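You operate a simulated robot arm through the tools that you are given. There is no shell and no other tool. Be economical: measure what you need, move in short steps, check, and stop when the job is done.

You run a simulated robot arm. Do the job below in one go: nothing can be reset, and whatever is moved stays where it is left.

JOB
Put things in order on the table. At the end: the green peas tin from the table stands where the yellow glass stood; the clear herbs jar stands where the orange juice bottle stood; the orange juice bottle is on the brown serving tray; the yellow glass stands where the clear herbs jar stood; the yellow sponge with a blue grip stands where the green peas tin stood; whatever was shut is shut again. Leave all else as you found it, and nothing knocked over. Set down upright: orange juice bottle.
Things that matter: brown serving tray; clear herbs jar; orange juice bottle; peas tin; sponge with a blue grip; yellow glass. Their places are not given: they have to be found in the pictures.

The check looks at the end state, three seconds after you hand in, the way a careful person would. Anything else that was tipped, shoved, dropped, spilled or broken makes it a failure.

ROBOT AND FRAMES
A 6-joint arm with a two-finger parallel gripper, fixed in place. Base frame: the origin is at the foot of the arm, x ahead of it, y to its left, z up; the work surface is at about z = 0. Readings come in cm, degrees, newtons and seconds.
With the tool pointing down near the work surface it reaches from about 14 to 58 cm from the base axis. Its first joint turns from -66.0 to 66.0 degrees. Payload 2.1 kg.
Tool frame: the origin (TCP) lies between the finger pads and is the grasp point; the fingertips stand 3 cm ahead of it; z points along the fingers, y is the line along which they close. The gripper opens to 9.4 cm. The fingers are 2.8 cm wide and 1 cm thick; the gripper's body (5 by 9.6 cm) begins 5.5 cm behind the TCP.
Orientation is that of the tool frame in the base frame, as [roll, pitch, yaw] about the fixed x, y, z axes, in that order (R = Rz(yaw) Ry(pitch) Rx(roll)). With the fingers straight down and closing along the base's y, the tool's x points along the base's -x, its y along +y and its z along -z.

CONTROLS
- The arm moves only by the tool apply_moves. Its argument "commands" is a list of rows, each a list of 7 numbers: the shift along the tool's x, y, z in cm, then the turn, a rotation vector about the tool's x, y, z in rad, then the closure, from 0 (fully open) to 1 (shut). In form: [[x, y, z, rx, ry, rz, hand], ...]. A call has 1 to 12 rows; each row shifts and turns the commanded pose from where the row before left it, along the tool's axes as they then stand. Each row takes 0.2 s and may step no farther than 5 cm and 8.6 degrees from the row before; otherwise, or with a gripper value out of range, the whole call is refused. A pose out of reach is approached as far as the arm can. The call stops where the force on the tool passes 40 N (or 10 N more than at its start, if that is more) or the arm is blocked; 0.2 s more then pass. The fingers move at their own pace (about 7.2 cm/s each) and stop on an object; they squeeze with about 25 N. The grip force told is the motor's: it shows also when the fingers shut on nothing. Time passes only in rows, and 0.2 s behind the last, so rows that do not move let the fingers close. The reply holds the time, the measured pose of the TCP, the force on the tool along the base axes, the opening and the grip force, in the units named above and with some noise, with the torque about the TCP (base axes, N m) and any sound that the robot's microphone picked up.
- Cameras (640 x 400 px; columns grow to the right, rows downward): "scene" is fixed at [7.7, -40.24, 47.86]; the picture's right is [0.44, -0.90, 0.00], its down [-0.57, -0.28, -0.78] and it looks along [0.70, 0.34, -0.63] (base axes); focal length 240 px, centre (320, 200). "wrist" rides on the gripper at [7.6, 1.4, -10.3] in the tool frame; the picture's right is [-0.18, 0.98, 0.00], its down [-0.75, -0.14, -0.64] and it looks along [-0.63, -0.12, 0.77] (tool axes); focal length 243 px, centre (320, 200).
- capture(camera): a new picture of that camera. No time passes.
- pixel_to_xyz(camera, pixels): for up to 12 pixels [column, row] of the newest picture of that camera ("zoom" is the newest enlarged one), the place [x, y, z] in the base frame of the surface seen there, good to about 0.2 cm. No time passes.
- enlarge(camera, box): a new picture of the part [left, top, right, bottom] of that camera's present view, enlarged. No time passes.
- sign_off(): hands the job in; it is judged then, once.

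Work in short steps. Measure before you move; look again where a grasp or a placing could have gone wrong, and mend it. You have 80 turns and 46 pictures in all, those below and enlarged ones among them. Open the gripper and draw the arm clear of the work before you hand the job in, unless the task says otherwise; then end with one line.

The tools are called after "Call:" as name(argument=value, ...) on one line, values as JSON. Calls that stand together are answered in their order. apply_moves: Moves the arm, as the interface text tells. Its arguments: {"type":"object","properties":{"commands":{"type":"array"}},"required":["commands"]} The other tools are called the same way: capture (camera) takes a picture; pixel_to_xyz (camera, pixels) gives the place of the surface under pixels of a picture; enlarge (camera, box) takes an enlarged picture of a part of a camera's view; sign_off () hands the job in.

At the start:

```text
clock: 0.0
eef_pos: [25.4, -5.8, 32.71]
orientation: [-179.9, 0.1, 179.8]
wrist_force: [0.9, 0.4, -0.3]
moment: [-0.03, -0.02, 0.04]
opening: 9.37
finger_force: 0.1
```

scene: 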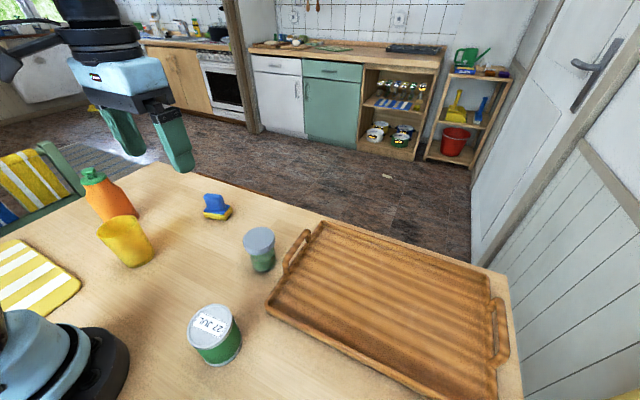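
wrist: 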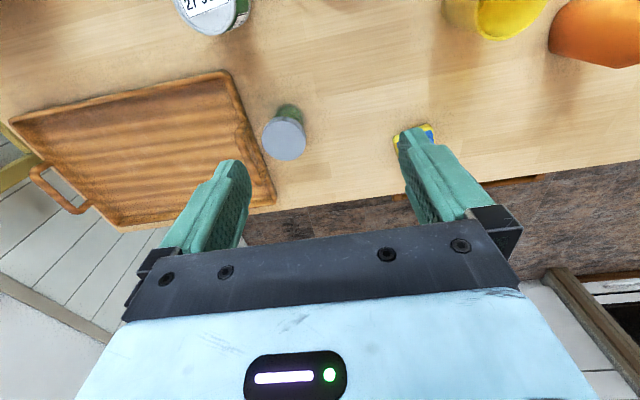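

The scene shows the bottle (105,195), glass (125,240), sponge (216,207), jar (260,248), tin (215,335) and tray (390,310). I'll enlarge the area and measure these points.

Call:
enlarge(camera="scene", box=[60, 150, 300, 380])

Call:
pixel_to_xyz(camera="scene", pixels=[[90, 174], [105, 195], [125, 260], [116, 220], [134, 240], [214, 200], [218, 214], [259, 235], [262, 268], [210, 320], [219, 360], [235, 330]])

Call:
pixel_to_xyz(camera="scene", pixels=[[320, 224], [268, 308], [490, 275], [495, 395], [390, 310], [300, 250], [500, 330], [60, 290], [330, 290], [420, 350], [440, 280], [30, 250]])

```text
1.74 times, centred on (180, 265) of scene
```

zoom: 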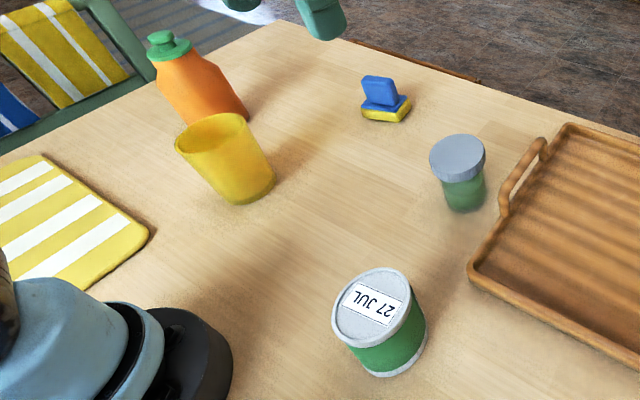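

```text
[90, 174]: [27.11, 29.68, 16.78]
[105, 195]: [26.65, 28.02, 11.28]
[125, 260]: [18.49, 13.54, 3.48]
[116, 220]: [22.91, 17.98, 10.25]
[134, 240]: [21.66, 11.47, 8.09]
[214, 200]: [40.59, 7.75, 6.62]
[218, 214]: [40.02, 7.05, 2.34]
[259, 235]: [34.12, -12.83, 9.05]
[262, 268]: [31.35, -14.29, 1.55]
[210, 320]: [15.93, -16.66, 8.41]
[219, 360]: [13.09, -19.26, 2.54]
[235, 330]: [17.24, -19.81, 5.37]
```

```text
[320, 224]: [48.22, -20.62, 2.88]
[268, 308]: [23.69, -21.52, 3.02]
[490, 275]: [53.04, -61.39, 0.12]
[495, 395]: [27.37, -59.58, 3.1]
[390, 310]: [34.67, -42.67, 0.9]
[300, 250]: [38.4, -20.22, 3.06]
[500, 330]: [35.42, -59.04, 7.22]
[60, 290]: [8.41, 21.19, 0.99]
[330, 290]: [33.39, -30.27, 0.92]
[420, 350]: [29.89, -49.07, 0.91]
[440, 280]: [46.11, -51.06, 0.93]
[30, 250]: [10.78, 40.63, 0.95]
```

Next I'll sample points around each object in the zoom picture to get centres, radii and heights.

Call:
pixel_to_xyz(camera="zoom", pixels=[[158, 37], [166, 44], [150, 52], [190, 46], [172, 56], [158, 75], [175, 70], [200, 65], [172, 108], [195, 98], [222, 82], [243, 108]])

Call:
pixel_to_xyz(camera="zoom", pixels=[[177, 147], [190, 160], [220, 153], [243, 128], [240, 115], [205, 118], [215, 195], [240, 203], [260, 195], [272, 180], [255, 150], [200, 170]])

Call:
pixel_to_xyz(camera="zoom", pixels=[[430, 158], [484, 155], [457, 136], [455, 180], [445, 195], [465, 195], [484, 185], [465, 209], [450, 205], [440, 172], [458, 158], [480, 205]])

Call:
pixel_to_xyz(camera="zoom", pixels=[[335, 320], [407, 297], [378, 269], [365, 345], [350, 350], [380, 345], [410, 325], [375, 373], [400, 370], [424, 345], [395, 350], [372, 305]])

Call:
pixel_to_xyz(camera="zoom", pixels=[[366, 78], [394, 80], [368, 100], [398, 105], [380, 106], [362, 112], [362, 118], [402, 121], [409, 108], [410, 100], [390, 104], [375, 78]])

```text
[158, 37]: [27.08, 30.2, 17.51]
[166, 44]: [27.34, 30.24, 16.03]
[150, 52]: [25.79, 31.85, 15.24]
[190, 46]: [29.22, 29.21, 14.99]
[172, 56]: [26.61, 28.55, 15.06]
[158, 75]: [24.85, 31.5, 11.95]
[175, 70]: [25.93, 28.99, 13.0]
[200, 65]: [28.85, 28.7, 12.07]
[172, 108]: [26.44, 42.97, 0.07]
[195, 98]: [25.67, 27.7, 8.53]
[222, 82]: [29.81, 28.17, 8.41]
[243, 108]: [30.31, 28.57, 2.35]
```

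```text
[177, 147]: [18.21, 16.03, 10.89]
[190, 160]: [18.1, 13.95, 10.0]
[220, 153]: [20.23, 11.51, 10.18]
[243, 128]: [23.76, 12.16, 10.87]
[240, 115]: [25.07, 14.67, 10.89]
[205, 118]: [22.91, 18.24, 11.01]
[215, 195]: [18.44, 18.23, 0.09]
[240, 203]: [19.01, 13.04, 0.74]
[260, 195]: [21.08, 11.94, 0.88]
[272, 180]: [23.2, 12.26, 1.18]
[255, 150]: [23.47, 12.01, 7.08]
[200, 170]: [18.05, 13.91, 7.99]
```

```text
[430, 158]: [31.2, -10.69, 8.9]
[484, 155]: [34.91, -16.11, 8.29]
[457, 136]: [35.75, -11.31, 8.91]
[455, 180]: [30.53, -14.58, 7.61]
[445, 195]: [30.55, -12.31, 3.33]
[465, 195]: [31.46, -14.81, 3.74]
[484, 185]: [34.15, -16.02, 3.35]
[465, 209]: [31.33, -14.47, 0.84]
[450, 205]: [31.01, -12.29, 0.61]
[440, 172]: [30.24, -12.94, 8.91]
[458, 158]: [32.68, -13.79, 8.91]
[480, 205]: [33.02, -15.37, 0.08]
```

```text
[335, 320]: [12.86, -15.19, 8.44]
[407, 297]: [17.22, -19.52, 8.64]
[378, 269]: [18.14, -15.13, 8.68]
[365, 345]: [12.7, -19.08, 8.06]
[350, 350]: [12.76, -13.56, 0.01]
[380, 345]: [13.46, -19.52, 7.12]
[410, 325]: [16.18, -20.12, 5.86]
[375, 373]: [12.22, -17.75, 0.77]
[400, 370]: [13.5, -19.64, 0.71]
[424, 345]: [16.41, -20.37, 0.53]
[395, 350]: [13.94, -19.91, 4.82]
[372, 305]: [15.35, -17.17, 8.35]
```

```text
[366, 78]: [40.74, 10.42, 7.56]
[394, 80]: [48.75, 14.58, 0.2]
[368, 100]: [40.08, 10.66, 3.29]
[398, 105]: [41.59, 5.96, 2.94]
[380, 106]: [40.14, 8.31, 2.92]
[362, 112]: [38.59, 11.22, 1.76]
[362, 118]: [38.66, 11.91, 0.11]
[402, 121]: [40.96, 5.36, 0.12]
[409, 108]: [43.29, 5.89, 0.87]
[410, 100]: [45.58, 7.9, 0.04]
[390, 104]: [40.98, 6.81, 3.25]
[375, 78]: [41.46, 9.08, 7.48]
```

Fits: tin (15.4,-17.1) r 3.25 h 8.6; jar (33.1,-13.3) r 3.1 h 8.9; glass (21.6,14.95) r 3.6 h 11; bottle about (27.6,30.5) r 3.4 h 17.5. I move above the bottle at z 28 to look at it and refine.

Call:
apply_moves(commands=[[-0.27, 4.55, 0.59, 0, 0, 0, 0], [-0.27, 4.55, 0.59, 0, 0, 0, 0], [-0.27, 4.55, 0.59, 0, 0, 0, 0], [-0.27, 4.55, 0.59, 0, 0, 0, 0], [-0.27, 4.55, 0.59, 0, 0, 0, 0], [-0.27, 4.55, 0.59, 0, 0, 0, 0], [-0.27, 4.55, 0.59, 0, 0, 0, 0], [-0.27, 4.55, 0.59, 0, 0, 0, 0], [0, 0, 0, 0, 0, 0, 0]])

Call:
capture(camera="wrist")

Call:
enlarge(camera="scene", box=[200, 190, 540, 400])

Call:
pixel_to_xyz(camera="scene", pixels=[[284, 265], [292, 250], [306, 234], [285, 258], [289, 270], [310, 228]])

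```text
clock: 2.0
eef_pos: [27.58, 30.73, 28.06]
orientation: [-179.9, 0.1, 180.0]
wrist_force: [0.6, -0.5, -1.6]
moment: [0.02, 0.0, 0.0]
opening: 9.4
finger_force: 0.1
```

```text
42 pictures are left
```

wrist: 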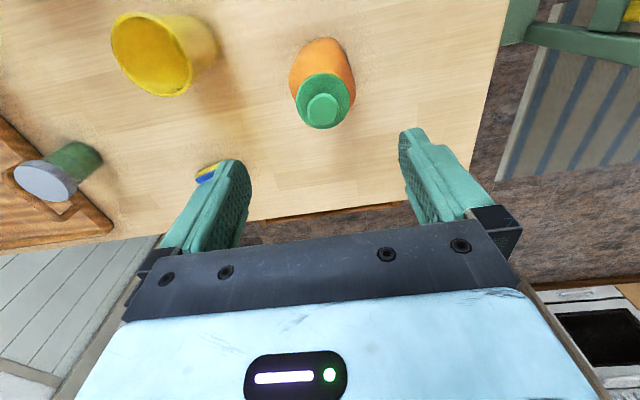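

```text
1.88 times, centred on (370, 295) of scene
```

zoom: 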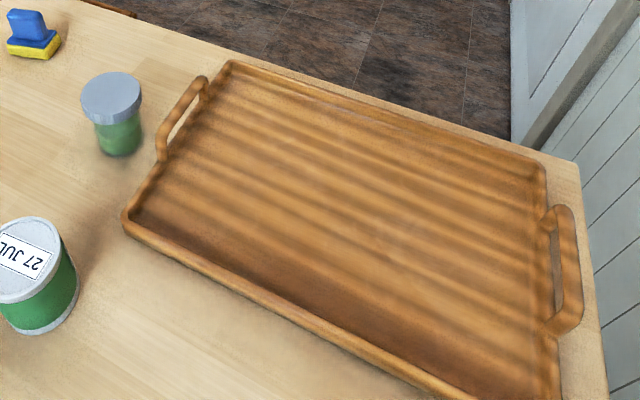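

```text
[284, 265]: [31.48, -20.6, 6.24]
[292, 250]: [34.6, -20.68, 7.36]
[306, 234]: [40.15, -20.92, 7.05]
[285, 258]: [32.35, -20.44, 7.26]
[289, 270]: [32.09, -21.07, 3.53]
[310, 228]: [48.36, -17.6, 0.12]
```

Handle inner edge is y≈-20.4, so there is room for fingers at the jar. In the wrist view the bottle cap is at (323,105); I measure the cap and body there.

Call:
pixel_to_xyz(camera="wrist", pixels=[[324, 108], [310, 108], [336, 108], [323, 95], [323, 122], [298, 97], [351, 97], [325, 76], [291, 80], [353, 80], [315, 38], [322, 55]])

Call:
enlarge(camera="scene", box=[60, 150, 180, 225])

```text
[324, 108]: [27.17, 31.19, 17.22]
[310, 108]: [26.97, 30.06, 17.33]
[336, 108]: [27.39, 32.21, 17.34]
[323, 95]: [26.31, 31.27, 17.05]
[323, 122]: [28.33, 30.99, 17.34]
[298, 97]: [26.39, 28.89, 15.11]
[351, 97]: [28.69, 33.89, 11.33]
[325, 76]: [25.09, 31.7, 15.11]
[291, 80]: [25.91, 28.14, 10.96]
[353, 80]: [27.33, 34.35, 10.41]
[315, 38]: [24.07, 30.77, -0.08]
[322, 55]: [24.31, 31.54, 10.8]
```

```text
5.33 times, centred on (120, 188) of scene
```

zoom: 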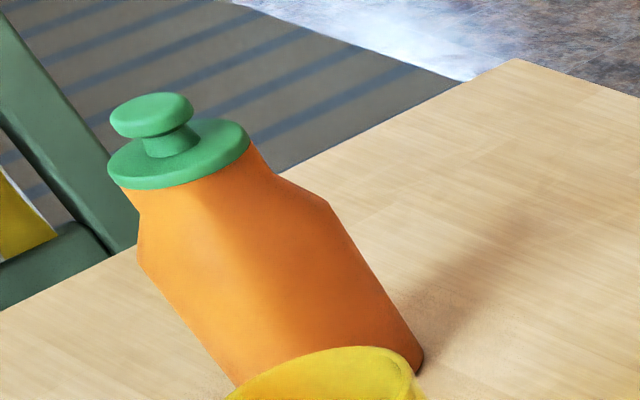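

The bottle's lid is a knob on a disc, so I'd rather grip the body with a tilted tool. I measure the body's outline in the zoom: vertex (330,205), left (140,250), and lower body.

Call:
pixel_to_xyz(camera="zoom", pixels=[[326, 207], [143, 250], [230, 225], [290, 200], [180, 290], [250, 290], [340, 270], [360, 320], [415, 355], [225, 370], [300, 330], [130, 200]])

```text
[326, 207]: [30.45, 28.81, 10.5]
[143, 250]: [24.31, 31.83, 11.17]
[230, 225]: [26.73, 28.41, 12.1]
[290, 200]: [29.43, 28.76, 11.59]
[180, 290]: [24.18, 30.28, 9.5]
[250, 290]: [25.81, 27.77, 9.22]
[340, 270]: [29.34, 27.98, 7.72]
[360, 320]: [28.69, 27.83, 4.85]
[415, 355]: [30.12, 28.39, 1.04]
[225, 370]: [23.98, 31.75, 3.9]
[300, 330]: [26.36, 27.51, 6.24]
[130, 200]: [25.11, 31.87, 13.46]
```

Body centre is (27.4,30.95), r≈3.5, shoulder at z≈10.8. I yaw 20°, tilt 45° outward and go to a pre-grasp point behind the bottle.

Call:
apply_moves(commands=[[0, 0, 0, 0, 0, -0.1164, 0], [0, 0, 0, 0, 0, -0.1164, 0], [0, 0, 0, 0, 0, -0.1164, 0], [0, 0, 0, 0, -0.131, 0, 0], [0, 0, 0, 0, -0.131, 0, 0], [0, 0, 0, 0, -0.131, 0, 0], [0, 0, 0, 0, -0.131, 0, 0], [0, 0, 0, 0, -0.131, 0, 0], [0, 0, 0, 0, -0.131, 0, 0], [0, 0, 0, 0, 0, 0, 0]])

Call:
apply_moves(commands=[[3.65, 0.08, -0.37, 0, 0, 0, 0], [3.65, 0.08, -0.37, 0, 0, 0, 0], [3.65, 0.08, -0.37, 0, 0, 0, 0], [3.65, 0.08, -0.37, 0, 0, 0, 0], [0, 0, 0, 0, 0, 0, 0]])

Call:
capture(camera="wrist")

```text
clock: 4.2
eef_pos: [27.46, 30.58, 27.88]
orientation: [-180.0, 45.3, -159.9]
wrist_force: [1.0, -1.2, -0.7]
moment: [0.0, 0.0, -0.03]
opening: 9.38
finger_force: 0.0
```

```text
clock: 5.4
eef_pos: [22.68, 24.06, 18.31]
orientation: [179.9, 45.0, -160.0]
wrist_force: [0.2, -0.9, -0.9]
moment: [0.0, -0.01, 0.0]
opening: 9.4
finger_force: 0.1
out of reach, approached as far as the arm can: row 1, 2, 3, 4
```

```text
39 pictures are left
```

wrist: 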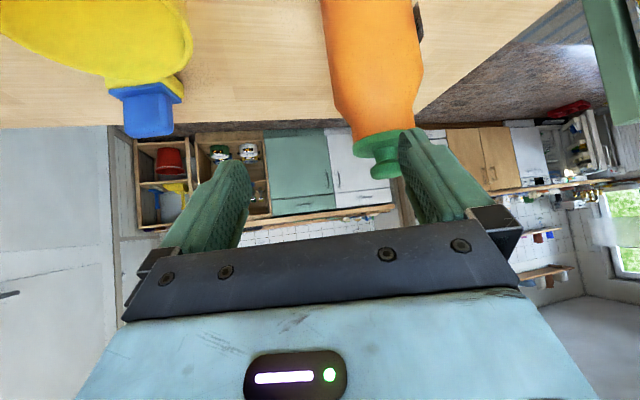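

The J1 limit was met, so the approach must be nearer radial. I yaw another 22° about the vertical.

Call:
apply_moves(commands=[[0, 0, 0, -0.0905, 0, -0.0905, 0], [0, 0, 0, -0.0905, 0, -0.0905, 0], [0, 0, 0, -0.0905, 0, -0.0905, 0], [0, 0, 0, 0, 0, 0, 0]])

```text
clock: 6.4
eef_pos: [22.72, 24.07, 18.66]
orientation: [-179.9, 45.1, -138.1]
wrist_force: [0.2, 0.9, -0.1]
moment: [0.01, 0.02, -0.01]
opening: 9.42
finger_force: 0.1
```

Now clamped pose is real: (22.7,24.1,18.7). I line up with the grasp axis and advance 7 cm, then look.

Call:
apply_moves(commands=[[2.18, 1.96, -0.4, 0, 0, 0, 0], [0, 0, 3.5, 0, 0, 0, 0], [0, 0, 3.5, 0, 0, 0, 0], [0, 0, 0, 0, 0, 0, 0]])

Call:
capture(camera="wrist")

Call:
capture(camera="scene")

```text
clock: 7.4
eef_pos: [23.58, 27.58, 12.44]
orientation: [-179.9, 45.0, -138.0]
wrist_force: [0.1, 0.0, -0.6]
moment: [0.03, 0.02, 0.02]
opening: 9.42
finger_force: 0.0
```

```text
38 pictures are left
```

wrist: 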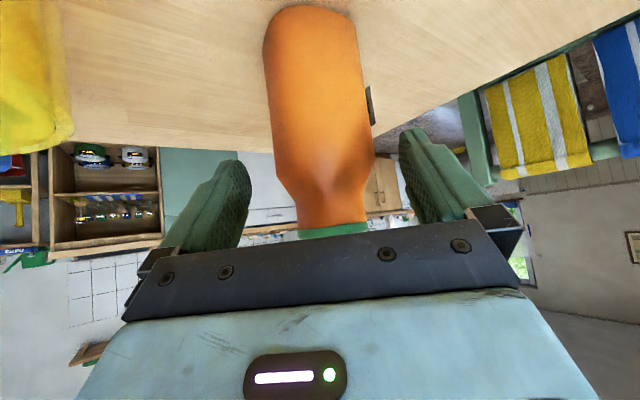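

```text
37 pictures are left
```

scene: 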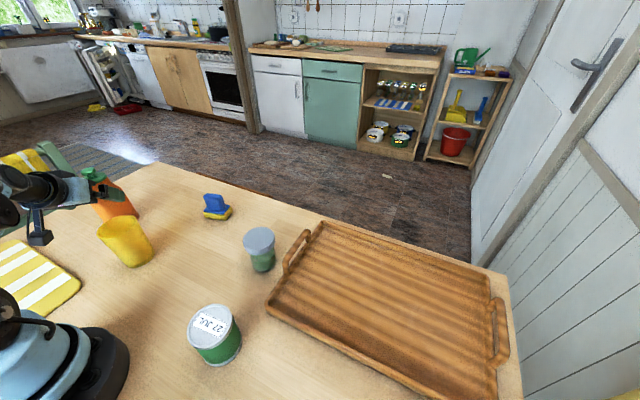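

Bottle is centred between the fingers, and the glass is clear of the gripper. I advance the last 5 cm and close.

Call:
apply_moves(commands=[[0, 0, 2.5, 0, 0, 0, 0], [0, 0, 2.5, 0, 0, 0, 0], [0, 0, 0, 0, 0, 0, 0.3], [0, 0, 0, 0, 0, 0, 1], [0, 0, 0, 0, 0, 0, 1], [0, 0, 0, 0, 0, 0, 1]])

Call:
capture(camera="wrist")

```text
clock: 8.8
eef_pos: [26.17, 29.83, 8.87]
orientation: [-179.7, 44.9, -138.0]
wrist_force: [0.8, -0.3, 0.1]
moment: [0.03, -0.13, 0.0]
opening: 7.52
finger_force: 24.7
```

```text
36 pictures are left
```

wrist: 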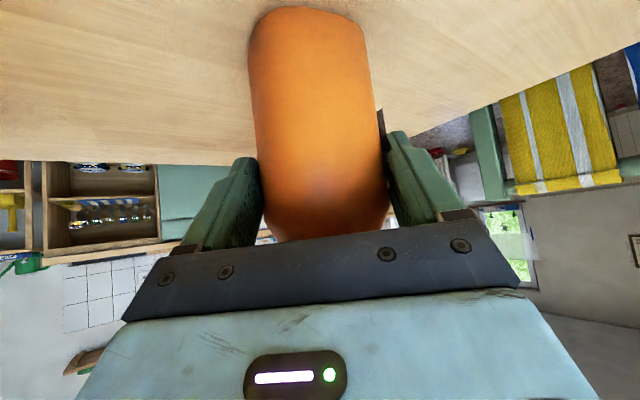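

Gripped at 7.5 cm opening. I lift 16 cm straight up.

Call:
apply_moves(commands=[[-1, 0, -1, 0, 0, 0, 1], [-2.26, 0, -2.26, 0, 0, 0, 1], [-2.26, 0, -2.26, 0, 0, 0, 1], [-2.26, 0, -2.26, 0, 0, 0, 1], [-2.26, 0, -2.26, 0, 0, 0, 1], [-1.26, 0, -1.26, 0, 0, 0, 1], [0, 0, 0, 0, 0, 0, 1]])

Call:
capture(camera="scene")

```text
clock: 10.4
eef_pos: [26.39, 30.02, 25.05]
orientation: [-179.9, 45.2, -137.9]
wrist_force: [0.5, 0.4, 0.2]
moment: [-0.02, -0.01, 0.02]
opening: 4.79
finger_force: 24.9
heard: snap
```

```text
35 pictures are left
```

scene: 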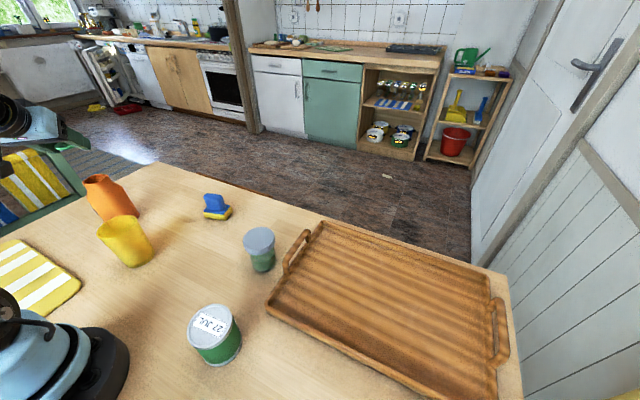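

A snap was heard and opening fell to 4.8: the bottle stayed and the lid came off in the fingers. I look closely.

Call:
capture(camera="wrist")

Call:
enlarge(camera="scene", box=[0, 80, 160, 230])

```text
34 pictures are left
```

wrist: 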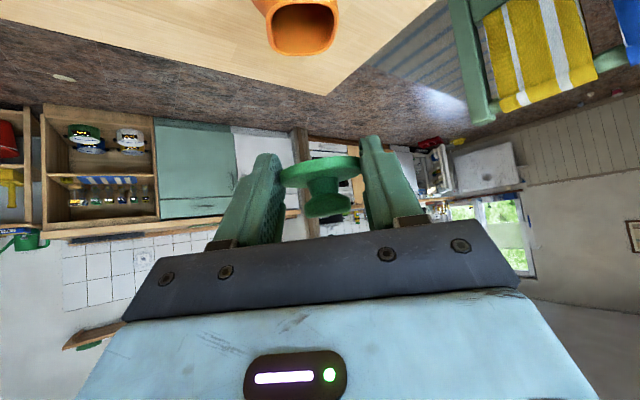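

```text
2.67 times, centred on (80, 155) of scene
```

zoom: 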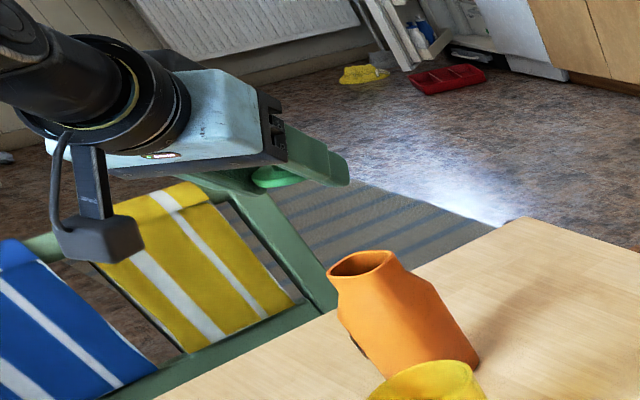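

The lid is held level by its disc and the bottle still stands, open. I enlarge and measure the bottle for shape and any shift.

Call:
enlarge(camera="scene", box=[75, 165, 155, 225])

Call:
pixel_to_xyz(camera="wrist", pixels=[[269, 35], [334, 35], [300, 5], [300, 53], [325, 8], [275, 10], [320, 160], [290, 175], [355, 162], [320, 178], [328, 205], [320, 185]])

```text
6.67 times, centred on (115, 195) of scene
```

zoom: 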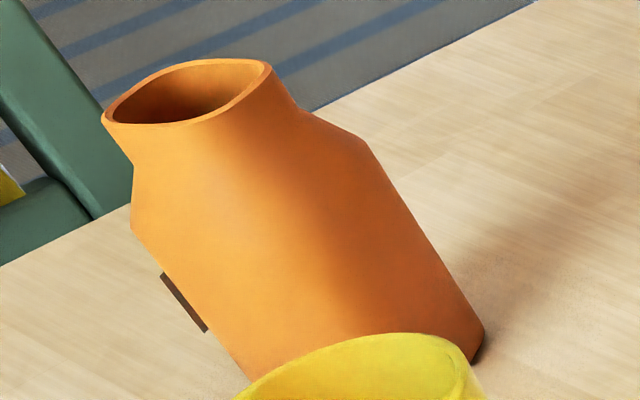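

```text
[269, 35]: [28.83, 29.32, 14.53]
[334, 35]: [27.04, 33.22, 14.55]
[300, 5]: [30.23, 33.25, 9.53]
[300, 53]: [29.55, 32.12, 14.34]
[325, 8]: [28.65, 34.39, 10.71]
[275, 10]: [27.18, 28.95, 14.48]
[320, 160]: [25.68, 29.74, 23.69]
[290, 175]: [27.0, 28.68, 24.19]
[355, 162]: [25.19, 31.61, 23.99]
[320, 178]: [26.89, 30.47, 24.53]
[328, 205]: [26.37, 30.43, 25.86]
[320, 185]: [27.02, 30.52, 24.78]
```

There is a dark flat patch on the bottle's left side at (185,300) in the zoom. I measure it and the outline.

Call:
pixel_to_xyz(camera="zoom", pixels=[[180, 297], [198, 325], [165, 278], [140, 215], [200, 220], [260, 200], [330, 160], [360, 150], [250, 300], [330, 250], [400, 220], [470, 345]])

Call:
pixel_to_xyz(camera="zoom", pixels=[[105, 115], [150, 120], [200, 115], [245, 95], [266, 65], [225, 60], [160, 70], [185, 95], [170, 280], [190, 300], [300, 110], [250, 350]])

```text
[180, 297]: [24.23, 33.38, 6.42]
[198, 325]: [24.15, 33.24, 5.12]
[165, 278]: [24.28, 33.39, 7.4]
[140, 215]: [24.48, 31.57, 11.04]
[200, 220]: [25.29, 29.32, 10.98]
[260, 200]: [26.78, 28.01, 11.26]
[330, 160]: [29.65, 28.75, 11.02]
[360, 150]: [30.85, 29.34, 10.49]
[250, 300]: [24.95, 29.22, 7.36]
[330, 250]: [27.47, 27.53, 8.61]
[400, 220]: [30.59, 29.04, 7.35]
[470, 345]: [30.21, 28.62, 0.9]
```

```text
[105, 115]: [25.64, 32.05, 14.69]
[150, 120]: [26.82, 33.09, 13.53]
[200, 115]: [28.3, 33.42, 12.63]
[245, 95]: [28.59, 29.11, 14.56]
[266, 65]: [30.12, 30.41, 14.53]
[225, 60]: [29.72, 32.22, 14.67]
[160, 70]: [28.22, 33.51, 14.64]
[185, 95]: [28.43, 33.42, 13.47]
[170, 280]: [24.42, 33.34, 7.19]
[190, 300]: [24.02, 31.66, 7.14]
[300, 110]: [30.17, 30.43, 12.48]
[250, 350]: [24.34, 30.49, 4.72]
```

The patch sits where the left finger pressed, a likely reason for the slip. First I need the lid's exact place in the hand so I can reseat it; I enlarge the wrist view.

Call:
enlarge(camera="wrist", box=[250, 130, 410, 230])

Call:
pixel_to_xyz(camera="zoom", pixels=[[280, 105], [200, 130], [150, 160], [350, 105], [420, 120], [430, 145], [250, 175], [380, 165], [310, 190], [320, 325], [250, 290], [380, 290]])

```text
4.00 times, centred on (330, 180) of wrist
```

zoom: 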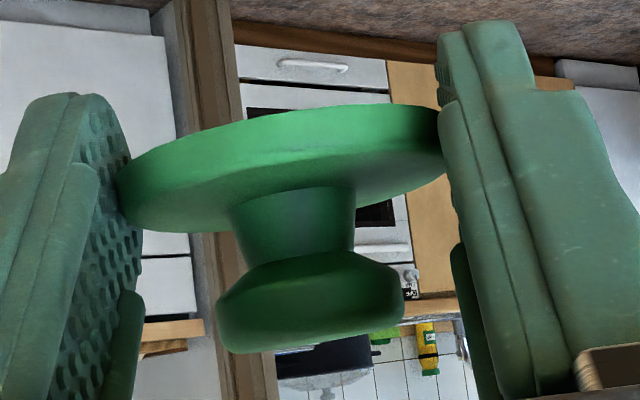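

```text
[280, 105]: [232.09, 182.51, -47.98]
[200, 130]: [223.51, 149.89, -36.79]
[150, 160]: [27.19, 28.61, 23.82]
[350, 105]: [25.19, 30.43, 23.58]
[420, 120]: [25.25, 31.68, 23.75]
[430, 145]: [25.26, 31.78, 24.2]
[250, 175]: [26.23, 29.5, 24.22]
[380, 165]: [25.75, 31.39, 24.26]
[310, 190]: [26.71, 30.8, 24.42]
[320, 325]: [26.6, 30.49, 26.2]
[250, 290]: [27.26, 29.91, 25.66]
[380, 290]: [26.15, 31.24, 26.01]
```

The lid is level and centred at about (27.4,31.05), ~9.1 cm above its seat; the rim centre is about (27.7,31.1). I lower it to just above the rim.

Call:
apply_moves(commands=[[-0.18, -0.09, 0.18, 0, 0, 0, 1], [1.98, 0, 1.98, 0, 0, 0, 1], [1.98, 0, 1.98, 0, 0, 0, 1], [1.9, 0, 1.9, 0, 0, 0, 1], [0, 0, 0, 0, 0, 0, 1]])

Call:
enlarge(camera="scene", box=[75, 150, 155, 210])

Call:
capture(camera="wrist")

```text
clock: 11.6
eef_pos: [26.76, 30.15, 16.64]
orientation: [-179.9, 45.1, -137.9]
wrist_force: [-0.4, -1.1, 0.2]
moment: [0.0, 0.02, 0.02]
opening: 4.78
finger_force: 25.1
```

```text
6.67 times, centred on (115, 180) of scene
```

zoom: 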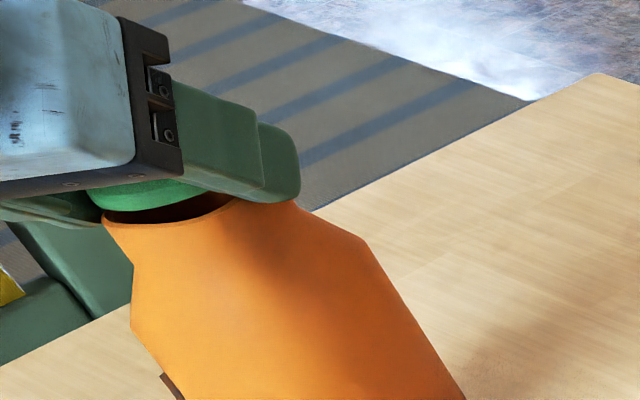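

```text
29 pictures are left
```

wrist: 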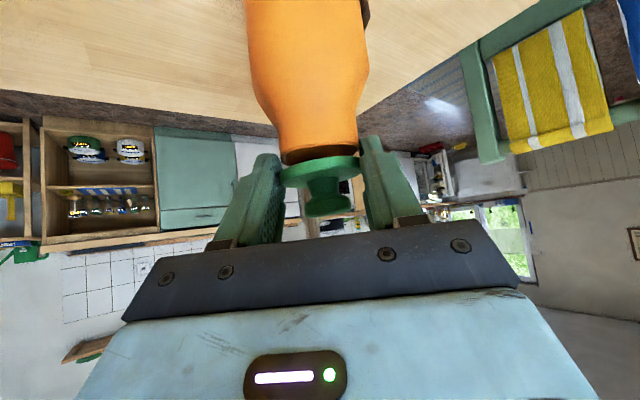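

The lid is aligned just over the rim. I lower in small steps until contact.

Call:
apply_moves(commands=[[0.21, 0, 0.21, 0, 0, 0, 1], [0.21, 0, 0.21, 0, 0, 0, 1], [0.21, 0, 0.21, 0, 0, 0, 1], [0.21, 0, 0.21, 0, 0, 0, 1], [0.21, 0, 0.21, 0, 0, 0, 1], [0, 0, 0, 0, 0, 0, 1]])

Call:
enlarge(camera="wrist", box=[240, 90, 400, 230])

```text
clock: 13.0
eef_pos: [26.8, 30.08, 15.27]
orientation: [-179.6, 45.3, -137.8]
wrist_force: [8.7, -7.0, 30.5]
moment: [-0.15, -0.83, -0.14]
opening: 4.86
finger_force: 24.7
heard: snap
```

```text
2.86 times, centred on (320, 160) of wrist
```

zoom: 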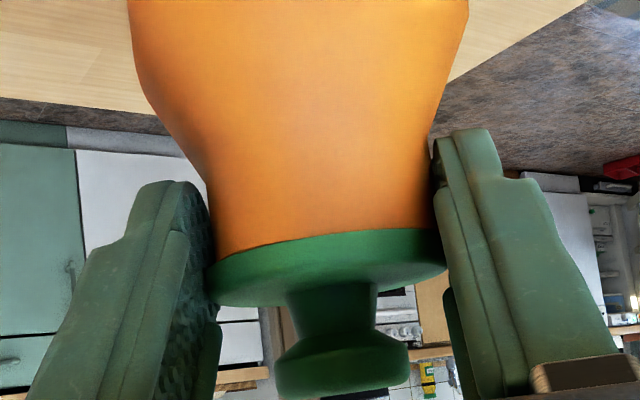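

The lid snapped back on, neatly seated. I open, rise straight up, and turn to yaw 10° so the fingers will avoid the patch.

Call:
apply_moves(commands=[[0, 0, 0, 0, 0, 0, 0], [0, 0, 0, 0, 0, 0, 0], [-1, 0, -1, 0, 0, 0, 0], [-2.5, 0, -2.5, 0, 0, 0, 0], [-2.8, 0, -2.8, 0, 0, 0, 0], [-2.8, 0, -2.8, 0, 0, 0, 0], [0, 0, 0, 0.0987, 0, 0.0987, 0], [0, 0, 0, 0.0987, 0, 0.0987, 0], [0, 0, 0, 0.0987, 0, 0.0987, 0], [0, 0, 0, 0.0987, 0, 0.0987, 0], [0, 0, 0, 0, 0, 0, 0]])

Call:
capture(camera="scene")

Call:
pixel_to_xyz(camera="scene", pixels=[[93, 173], [91, 183], [104, 178], [98, 183], [105, 195], [115, 200], [125, 195], [132, 210], [97, 198], [110, 210]])

```text
clock: 15.4
eef_pos: [27.25, 29.78, 28.08]
orientation: [180.0, 44.9, -170.1]
wrist_force: [0.0, 1.0, -0.6]
moment: [0.01, 0.01, 0.0]
opening: 9.41
finger_force: 0.0
out of reach, approached as far as the arm can: row 10
```

```text
27 pictures are left
```

scene: 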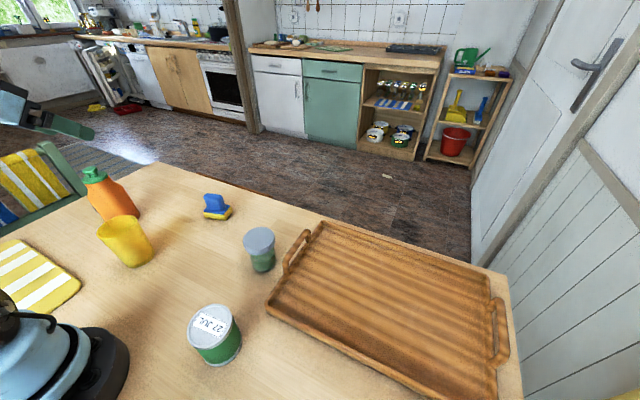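

```text
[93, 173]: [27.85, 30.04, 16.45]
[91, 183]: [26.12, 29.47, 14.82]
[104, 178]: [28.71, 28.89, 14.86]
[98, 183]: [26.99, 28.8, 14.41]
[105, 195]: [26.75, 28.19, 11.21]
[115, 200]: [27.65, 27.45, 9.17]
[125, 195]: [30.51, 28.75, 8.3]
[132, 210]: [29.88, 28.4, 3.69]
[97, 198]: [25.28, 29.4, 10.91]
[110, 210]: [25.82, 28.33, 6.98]
```

Yaw 10° with outward tilt sits at the first joint's limit. I'll instead tilt inward (wrist beyond the bottle), closing along base y, which also avoids the patch and keeps the camera high.

Call:
apply_moves(commands=[[0, 0, 0, 0, 0.131, 0, 0], [0, 0, 0, 0, 0.131, 0, 0], [0, 0, 0, 0, 0.131, 0, 0], [0, 0, 0, 0, 0.131, 0, 0], [0, 0, 0, 0, 0.131, 0, 0], [0, 0, 0, 0, 0.131, 0, 0], [0, 0, 0, 0, 0, 0.087, 0], [0, 0, 0, 0, 0, 0.087, 0], [0, 0, 0, 0, 0.131, 0, 0], [0, 0, 0, 0, 0.131, 0, 0], [0, 0, 0, 0, 0.131, 0, 0], [0, 0, 0, 0, 0, 0, 0]])

Call:
apply_moves(commands=[[0, 0, 0, 0, 0.131, 0, 0], [0, 0, 0, 0, 0.131, 0, 0], [0, 0, 0, 0, 0.131, 0, 0], [0, 0, 0, 0, 0, 0, 0]])

```text
clock: 18.0
eef_pos: [27.27, 29.68, 28.06]
orientation: [180.0, -22.6, -180.0]
wrist_force: [0.6, 0.8, 0.3]
moment: [0.01, -0.05, -0.01]
opening: 9.4
finger_force: 0.0
```

```text
clock: 19.0
eef_pos: [26.85, 30.07, 28.0]
orientation: [179.7, -33.2, 180.0]
wrist_force: [-0.7, 1.9, -0.1]
moment: [-0.02, 0.0, 0.0]
opening: 9.4
finger_force: 0.1
out of reach, approached as far as the arm can: row 2, 3
```

At z 28 the inward tilt stops at 33°; lower down there is more reach. I descend to z 16 with the bottle between the fingers, then finish the tilt.

Call:
apply_moves(commands=[[-2.07, 0.245, 2.23, 0, 0, 0, 0], [-2.07, 0.245, 2.23, 0, 0, 0, 0], [-2.07, 0.245, 2.23, 0, 0, 0, 0], [-2.07, 0.245, 2.23, 0, 0, 0, 0], [0, 0, 0, 0, 0.103, 0, 0], [0, 0, 0, 0, 0.103, 0, 0], [0, 0, 0, 0, 0, 0, 0]])

Call:
capture(camera="wrist")

```text
clock: 20.6
eef_pos: [29.04, 31.13, 16.11]
orientation: [179.6, -33.1, 179.9]
wrist_force: [0.4, 0.4, -0.4]
moment: [-0.03, -0.01, -0.01]
opening: 9.42
finger_force: 0.1
out of reach, approached as far as the arm can: row 5, 6
```

```text
26 pictures are left
```

wrist: 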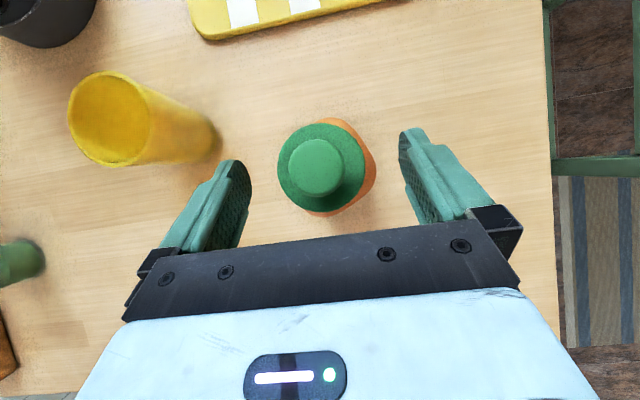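

The tilt limit here is 33°, which still gives clearance if I grip with the pads' front part. I measure the lid centre in this view.

Call:
pixel_to_xyz(camera="wrist", pixels=[[318, 167], [290, 167], [342, 167], [318, 140], [318, 194], [279, 165], [363, 165], [322, 126], [318, 208], [374, 165]])

```text
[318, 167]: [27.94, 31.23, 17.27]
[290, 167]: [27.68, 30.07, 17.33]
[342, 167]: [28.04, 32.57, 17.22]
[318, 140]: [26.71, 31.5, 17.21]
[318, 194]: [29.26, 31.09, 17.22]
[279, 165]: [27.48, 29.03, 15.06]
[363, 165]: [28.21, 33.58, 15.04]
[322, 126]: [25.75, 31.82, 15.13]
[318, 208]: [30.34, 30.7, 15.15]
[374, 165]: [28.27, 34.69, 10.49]
```

Lid centre is (28.0,31.3), top 17.3. I descend to TCP z 10 and close on the body.

Call:
apply_moves(commands=[[-1.2, 0.06, 1.65, 0, 0, 0, 0], [-1.2, 0.06, 1.65, 0, 0, 0, 0], [-1.2, 0.05, 1.64, 0, 0, 0, 0], [0, 0, 0, 0, 0, 0, 0.15], [0, 0, 0, 0, 0, 0, 1], [0, 0, 0, 0, 0, 0, 1], [0, 0, 0, 0, 0, 0, 1]])

Call:
capture(camera="wrist")

```text
clock: 22.2
eef_pos: [29.26, 31.36, 9.94]
orientation: [179.6, -33.1, 179.9]
wrist_force: [-0.1, -0.9, -0.5]
moment: [-0.19, 0.04, 0.0]
opening: 7.08
finger_force: 25.0
```

```text
25 pictures are left
```

wrist: 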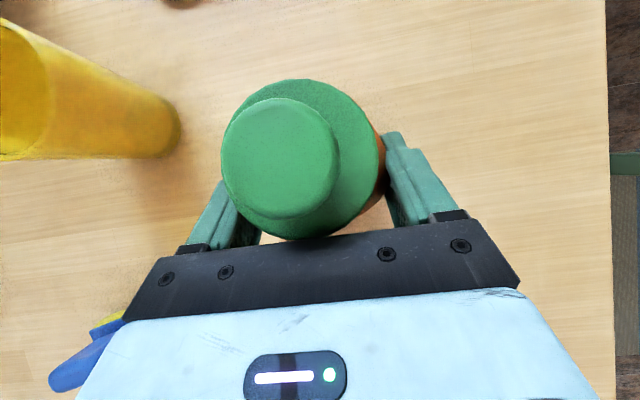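

Opening is 7.08 now, the plain body (patch avoided). I lift slowly 1.5 cm and check.

Call:
apply_moves(commands=[[0.164, 0, -0.251, 0, 0, 0, 1], [0.164, 0, -0.251, 0, 0, 0, 1], [0.164, 0, -0.251, 0, 0, 0, 1], [0.164, 0, -0.251, 0, 0, 0, 1], [0.164, 0, -0.251, 0, 0, 0, 1], [0, 0, 0, 0, 0, 0, 1]])

Call:
enlarge(camera="scene", box=[55, 140, 175, 230])

```text
clock: 23.6
eef_pos: [29.44, 31.49, 11.37]
orientation: [179.5, -33.0, 179.9]
wrist_force: [0.7, -0.4, -3.4]
moment: [0.02, -0.03, 0.01]
opening: 7.02
finger_force: 24.8
```

```text
4.44 times, centred on (115, 185) of scene
```

zoom: 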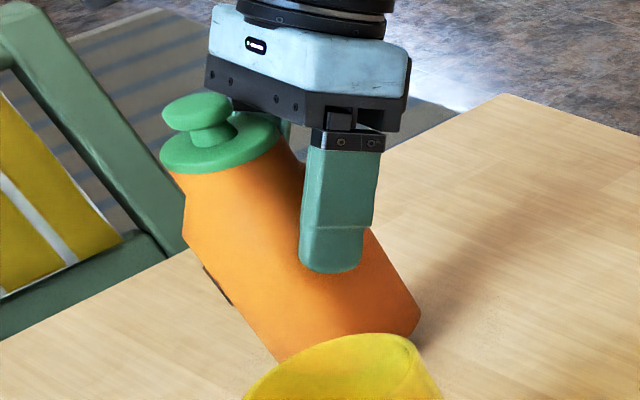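

The bottle is held (3.4 N) and follows. I raise it 12.5 cm more, then check before swinging over.

Call:
apply_moves(commands=[[0.7, 0, -1.05, 0, 0, 0, 1], [1.37, 0, -2.09, 0, 0, 0, 1], [1.37, 0, -2.09, 0, 0, 0, 1], [1.37, 0, -2.09, 0, 0, 0, 1], [1.37, 0, -2.09, 0, 0, 0, 1], [0.7, 0, -1.05, 0, 0, 0, 1], [0, 0, 0, 0, 0, 0, 1]])

Call:
apply_moves(commands=[[-0.09, -2.4, -0.06, 0, 0, 0, 1], [-0.18, -4.7, -0.12, 0, 0, 0, 1], [-0.18, -4.7, -0.12, 0, 0, 0, 1], [-0.18, -4.7, -0.12, 0, 0, 0, 1], [-0.18, -4.7, -0.12, 0, 0, 0, 1], [-0.18, -4.7, -0.12, 0, 0, 0, 1], [-0.18, -4.7, -0.12, 0, 0, 0, 1], [-0.18, -4.7, -0.12, 0, 0, 0, 1], [-0.18, -4.7, -0.12, 0, 0, 0, 1], [-0.18, -4.7, -0.12, 0, 0, 0, 1], [-0.18, -4.7, -0.12, 0, 0, 0, 1], [0, 0, 0, 0, 0, 0, 1]])

Call:
apply_moves(commands=[[-0.18, -4.5, -0.12, 0, 0, 0, 1], [-0.18, -4.5, -0.12, 0, 0, 0, 1], [-0.09, -3, -0.06, 0, 0, 0, 1], [0, 0, 0, 0, 0, 0, 1]])

Call:
capture(camera="scene")

```text
clock: 25.2
eef_pos: [29.25, 31.11, 24.01]
orientation: [179.5, -33.0, 180.0]
wrist_force: [-0.1, -0.5, -2.9]
moment: [-0.03, -0.04, -0.01]
opening: 6.96
finger_force: 25.0
```

```text
clock: 27.8
eef_pos: [28.0, -12.58, 22.68]
orientation: [177.9, -26.1, 179.7]
wrist_force: [0.4, 0.4, -2.8]
moment: [-0.02, -0.01, -0.02]
opening: 6.95
finger_force: 25.1
out of reach, approached as far as the arm can: row 1, 2, 3, 4, 5, 6
```

```text
clock: 28.8
eef_pos: [28.24, -24.26, 22.2]
orientation: [177.5, -27.0, 179.8]
wrist_force: [0.2, 0.0, -2.7]
moment: [0.0, -0.05, -0.03]
opening: 6.95
finger_force: 24.6
```

```text
23 pictures are left
```

scene: 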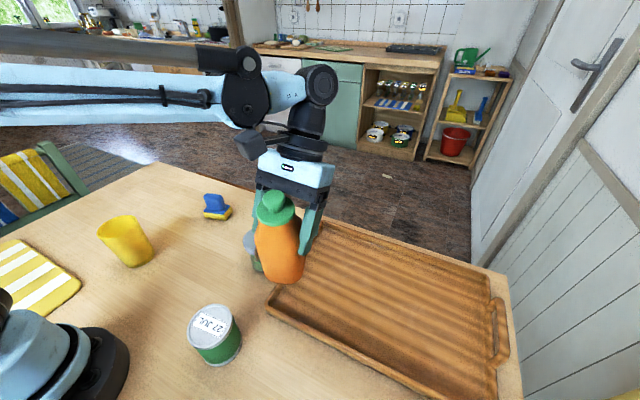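

During the swing the tool lost about 6° tilt and 2° roll by reach limits. I move over the tray and restore the bottle's upright orientation.

Call:
apply_moves(commands=[[-2.25, -3.6, -1.3, 0, 0, 0, 1], [-2.25, -3.6, -1.3, 0, 0, 0, 1], [0, 0, 0, 0.035, 0.052, 0, 1], [0, 0, 0, 0, 0.052, 0, 1], [0, 0, 0, 0, 0, 0, 1]])

```text
clock: 30.0
eef_pos: [32.78, -32.11, 22.21]
orientation: [-180.0, -32.2, 179.8]
wrist_force: [0.1, 0.5, -3.1]
moment: [-0.01, -0.06, -0.03]
opening: 6.93
finger_force: 24.6
out of reach, approached as far as the arm can: row 4
```

Orientation is back to near the grasp. I check the bottle's attitude before lowering.

Call:
capture(camera="scene")

Call:
pixel_to_xyz(camera="scene", pixels=[[310, 172], [306, 165], [320, 230], [320, 250], [320, 258], [335, 240], [300, 240], [318, 180], [310, 250], [330, 255]])

```text
22 pictures are left
```

scene: 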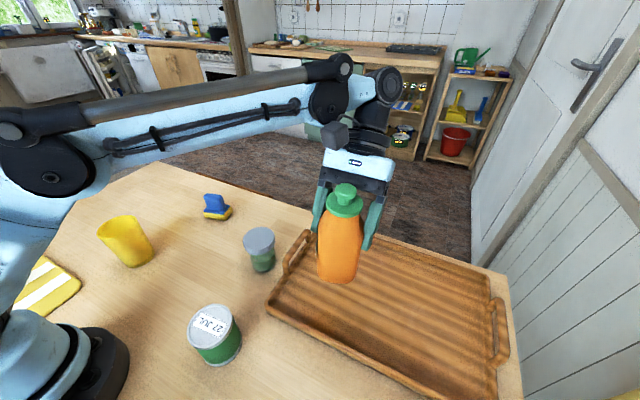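

```text
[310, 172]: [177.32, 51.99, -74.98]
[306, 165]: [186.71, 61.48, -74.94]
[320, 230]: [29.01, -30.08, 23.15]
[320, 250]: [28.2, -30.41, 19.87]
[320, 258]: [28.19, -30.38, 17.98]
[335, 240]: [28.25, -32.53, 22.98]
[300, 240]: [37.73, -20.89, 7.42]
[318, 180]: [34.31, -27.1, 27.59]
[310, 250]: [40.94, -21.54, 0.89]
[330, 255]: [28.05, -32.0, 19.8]
```

The bottle hangs upright at about (31.4,-32), bottom near z 12.3, inside the tray's outline. I lower 10.5 cm, then creep.

Call:
apply_moves(commands=[[-1.88, 0, 2.95, 0, 0, 0, 1], [-1.88, 0, 2.95, 0, 0, 0, 1], [-1.88, 0, 2.95, 0, 0, 0, 1], [-0.11, 0, 0.17, 0, 0, 0, 1], [-0.11, 0, 0.17, 0, 0, 0, 1], [0, 0, 0, 0, 0, 0, 1]])

Call:
enlarge(camera="scene", box=[240, 190, 480, 340])

```text
clock: 31.4
eef_pos: [31.84, -33.07, 11.6]
orientation: [180.0, -32.4, 179.7]
wrist_force: [-0.5, 0.1, -2.9]
moment: [-0.01, -0.05, 0.02]
opening: 6.92
finger_force: 25.2
out of reach, approached as far as the arm can: row 1, 2, 3
```

```text
2.67 times, centred on (360, 265) of scene
```

zoom: 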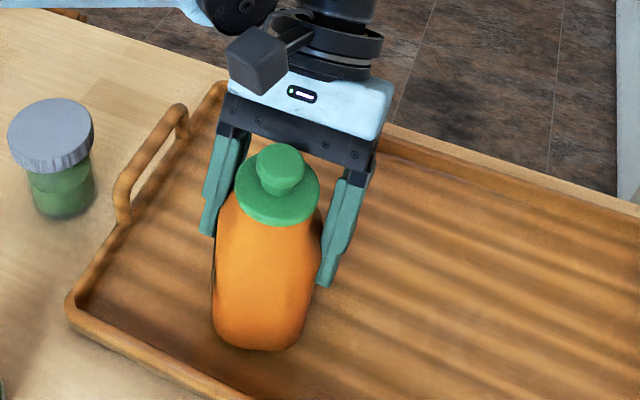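

The bottle is inside the tray, just above its floor. I creep down until contact shows.

Call:
apply_moves(commands=[[-0.11, 0, 0.17, 0, 0, 0, 1], [-0.11, 0, 0.17, 0, 0, 0, 1], [-0.08, 0, 0.12, 0, 0, 0, 1], [0, 0, 0, 0, 0, 0, 1]])

```text
clock: 32.4
eef_pos: [31.96, -33.12, 10.92]
orientation: [179.9, -32.5, 179.8]
wrist_force: [2.9, 1.3, 10.3]
moment: [-0.31, -0.07, 0.07]
opening: 6.91
finger_force: 25.4
```

Contact made (10 N). I open, and back off along the tool axis.

Call:
apply_moves(commands=[[0, 0, 0, 0, 0, 0, 0], [0, 0, 0, 0, 0, 0, 0], [0, 0, -1.5, 0, 0, 0, 0], [0, 0, -2.5, 0, 0, 0, 0], [1.6, 0, -2.5, 0, 0, 0, 0], [1.6, 0, -2.5, 0, 0, 0, 0], [2.1, 0, -3.5, 0, 0, 0, 0], [0, 0, 0, 0, 0, 0, 0]])

Call:
enlarge(camera="scene", box=[240, 190, 480, 340])

```text
clock: 34.2
eef_pos: [33.35, -34.07, 24.25]
orientation: [179.9, -32.4, 179.9]
wrist_force: [0.0, -0.6, -0.2]
moment: [0.0, 0.03, 0.02]
opening: 9.39
finger_force: 0.0
out of reach, approached as far as the arm can: row 3, 4, 5
```

```text
2.67 times, centred on (360, 265) of scene
```

zoom: 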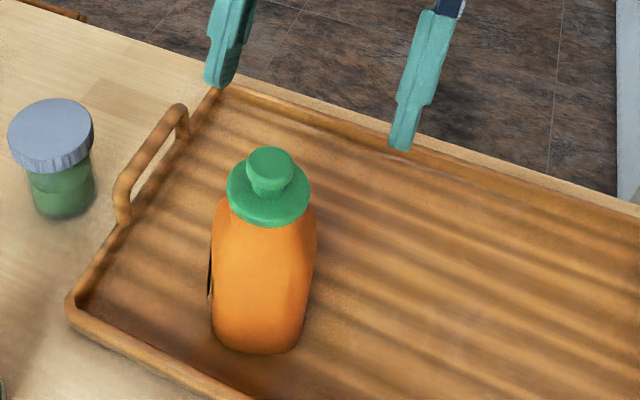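

The bottle stands upright in the tray, closed. Now I untilt and tilt outward 45° while moving over toward the jar, to grip its body below the lid.

Call:
apply_moves(commands=[[0, 1.88, 0, 0, -0.113, 0, 0], [0, 1.88, 0, 0, -0.113, 0, 0], [0, 1.88, 0, 0, -0.113, 0, 0], [0, 1.88, 0, 0, -0.113, 0, 0], [0, 1.88, 0, 0, -0.113, 0, 0], [0, 1.88, 0, 0, -0.131, 0, 0], [0, 1.88, 0, 0, -0.131, 0, 0], [0, 1.88, 0, 0, -0.131, 0, 0], [0, 1.88, 0, 0, -0.131, 0, 0], [0, 1.88, 0, 0, -0.131, 0, 0], [0, 1.88, 0, 0, -0.131, 0, 0], [0, 0, 0, 0, 0, 0, 0]])

Call:
apply_moves(commands=[[0, 0, 0, 0.0925, 0, 0.0925, 0], [0, 0, 0, 0.0925, 0, 0.0925, 0], [0, 0, 0, 0, 0, 0, 0]])

Call:
capture(camera="scene")

```text
clock: 36.8
eef_pos: [33.71, -13.29, 24.5]
orientation: [179.4, 44.5, 179.2]
wrist_force: [0.6, -0.1, 0.2]
moment: [0.01, 0.01, -0.02]
opening: 9.39
finger_force: 0.1
```

```text
clock: 37.6
eef_pos: [33.68, -13.48, 24.53]
orientation: [179.5, 44.5, 164.3]
wrist_force: [0.3, 1.1, 0.0]
moment: [0.0, 0.02, 0.03]
opening: 9.41
finger_force: 0.2
```

```text
19 pictures are left
```

scene: 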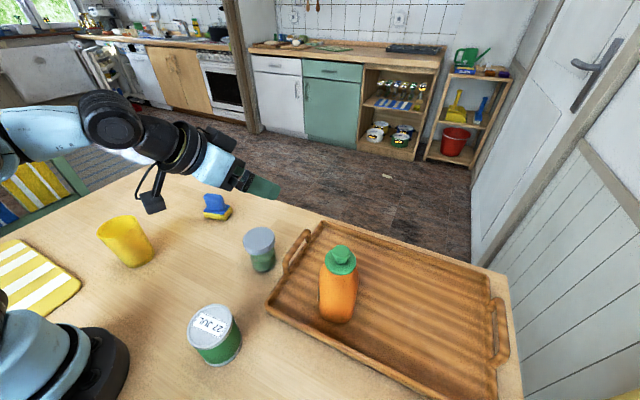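

All stands well. I descend vertically around the jar to TCP (31.7,-12.9,4.6).

Call:
apply_moves(commands=[[3.08, 0, 2.55, 0, 0, 0, 0], [3.08, 0, 2.55, 0, 0, 0, 0], [3.08, 0, 2.55, 0, 0, 0, 0], [0, 0, 0, 0, 0, 0, 0]])

Call:
capture(camera="wrist")

```text
clock: 38.6
eef_pos: [32.43, -13.16, 12.7]
orientation: [179.7, 44.3, 164.3]
wrist_force: [0.9, 0.3, 0.8]
moment: [0.05, -0.02, -0.01]
opening: 9.43
finger_force: 0.0
```

```text
18 pictures are left
```

wrist: 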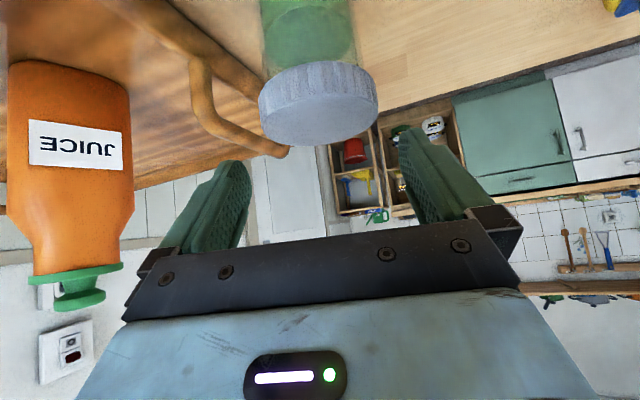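

The jar is centred between the fingers (318). I go down the rest and close gently.

Call:
apply_moves(commands=[[3.08, 0, 2.55, 0, 0, 0, 0], [3.08, 0, 2.55, 0, 0, 0, 0], [0, 0, 0, 0, 0, 0, 0.2], [0, 0, 0, 0, 0, 0, 1], [0, 0, 0, 0, 0, 0, 1], [0, 0, 0, 0, 0, 0, 1]])

Call:
apply_moves(commands=[[-0.21, 0, -0.21, 0, 0, 0, 1], [-0.21, 0, -0.21, 0, 0, 0, 1], [-0.28, 0, -0.28, 0, 0, 0, 1], [-0.35, 0, -0.35, 0, 0, 0, 1], [-0.35, 0, -0.35, 0, 0, 0, 1], [0, 0, 0, 0, 0, 0, 1]])

Call:
enlarge(camera="scene", box=[190, 190, 350, 300])

```text
clock: 40.0
eef_pos: [32.04, -13.09, 6.96]
orientation: [179.6, 44.3, 164.4]
wrist_force: [-0.5, 1.4, 0.2]
moment: [0.08, 0.03, 0.04]
opening: 6.84
finger_force: 24.6
out of reach, approached as far as the arm can: row 2
```

```text
clock: 41.4
eef_pos: [32.0, -13.0, 8.89]
orientation: [179.6, 44.3, 164.4]
wrist_force: [-0.1, -0.6, -2.6]
moment: [0.0, 0.04, 0.03]
opening: 6.89
finger_force: 25.0
```

```text
3.64 times, centred on (270, 245) of scene
```

zoom: 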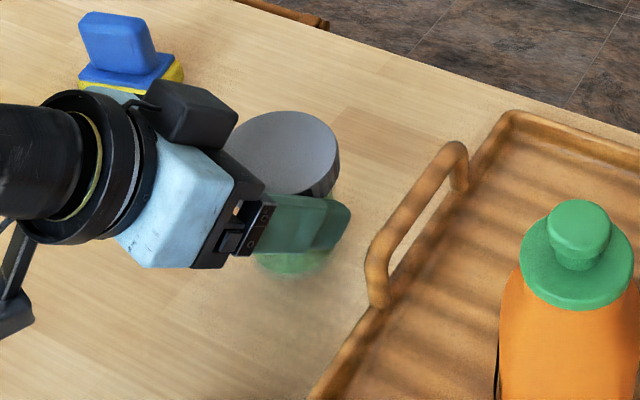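

The jar is held (2.6 N) near its lid, following the lift. I raise it 12 cm and swing over to the bottle's old place, turning to yaw 35°.

Call:
apply_moves(commands=[[-1.05, 0, -1.07, 0, 0, 0, 1], [-2.1, 0, -2.14, 0, 0, 0, 1], [-2.1, 0, -2.14, 0, 0, 0, 1], [-2.1, 0, -2.14, 0, 0, 0, 1], [-1.05, 0, -1.07, 0, 0, 0, 1], [0, 0, 0, 0, 0, 0, 1]])

Call:
apply_moves(commands=[[1.1, 3.67, -1.08, -0.0562, 0, -0.0576, 1], [0.89, 3.78, -0.87, -0.0562, 0, -0.0576, 1], [0.67, 3.87, -0.65, -0.0562, 0, -0.0576, 1], [0.44, 3.93, -0.43, -0.0562, 0, -0.0576, 1], [0.22, 3.96, -0.21, -0.0562, 0, -0.0576, 1], [-0.01, 3.98, 0.01, -0.0562, 0, -0.0576, 1], [-0.24, 3.96, 0.24, -0.0562, 0, -0.0576, 1], [-0.47, 3.92, 0.46, -0.0562, 0, -0.0576, 1], [-0.7, 3.85, 0.68, -0.0562, 0, -0.0576, 1], [-0.91, 3.76, 0.89, -0.0562, 0, -0.0576, 1], [-1.13, 3.65, 1.1, -0.0562, 0, -0.0576, 1], [0, 0, 0, 0, 0, 0, 1]])

Call:
capture(camera="wrist")

```text
clock: 42.8
eef_pos: [32.0, -13.12, 20.97]
orientation: [179.5, 44.3, 164.3]
wrist_force: [0.4, -1.9, -2.4]
moment: [-0.01, 0.03, 0.01]
opening: 6.84
finger_force: 24.7
```

```text
clock: 45.4
eef_pos: [26.45, 29.92, 21.07]
orientation: [179.8, 44.5, -144.8]
wrist_force: [-0.5, 1.1, -1.8]
moment: [0.02, 0.02, 0.01]
opening: 6.86
finger_force: 24.6
```

```text
16 pictures are left
```

wrist: 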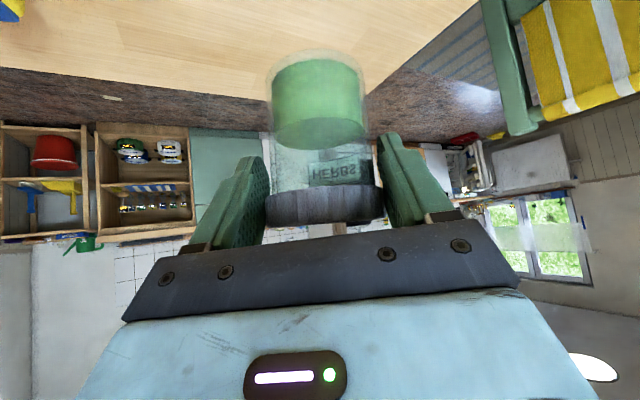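

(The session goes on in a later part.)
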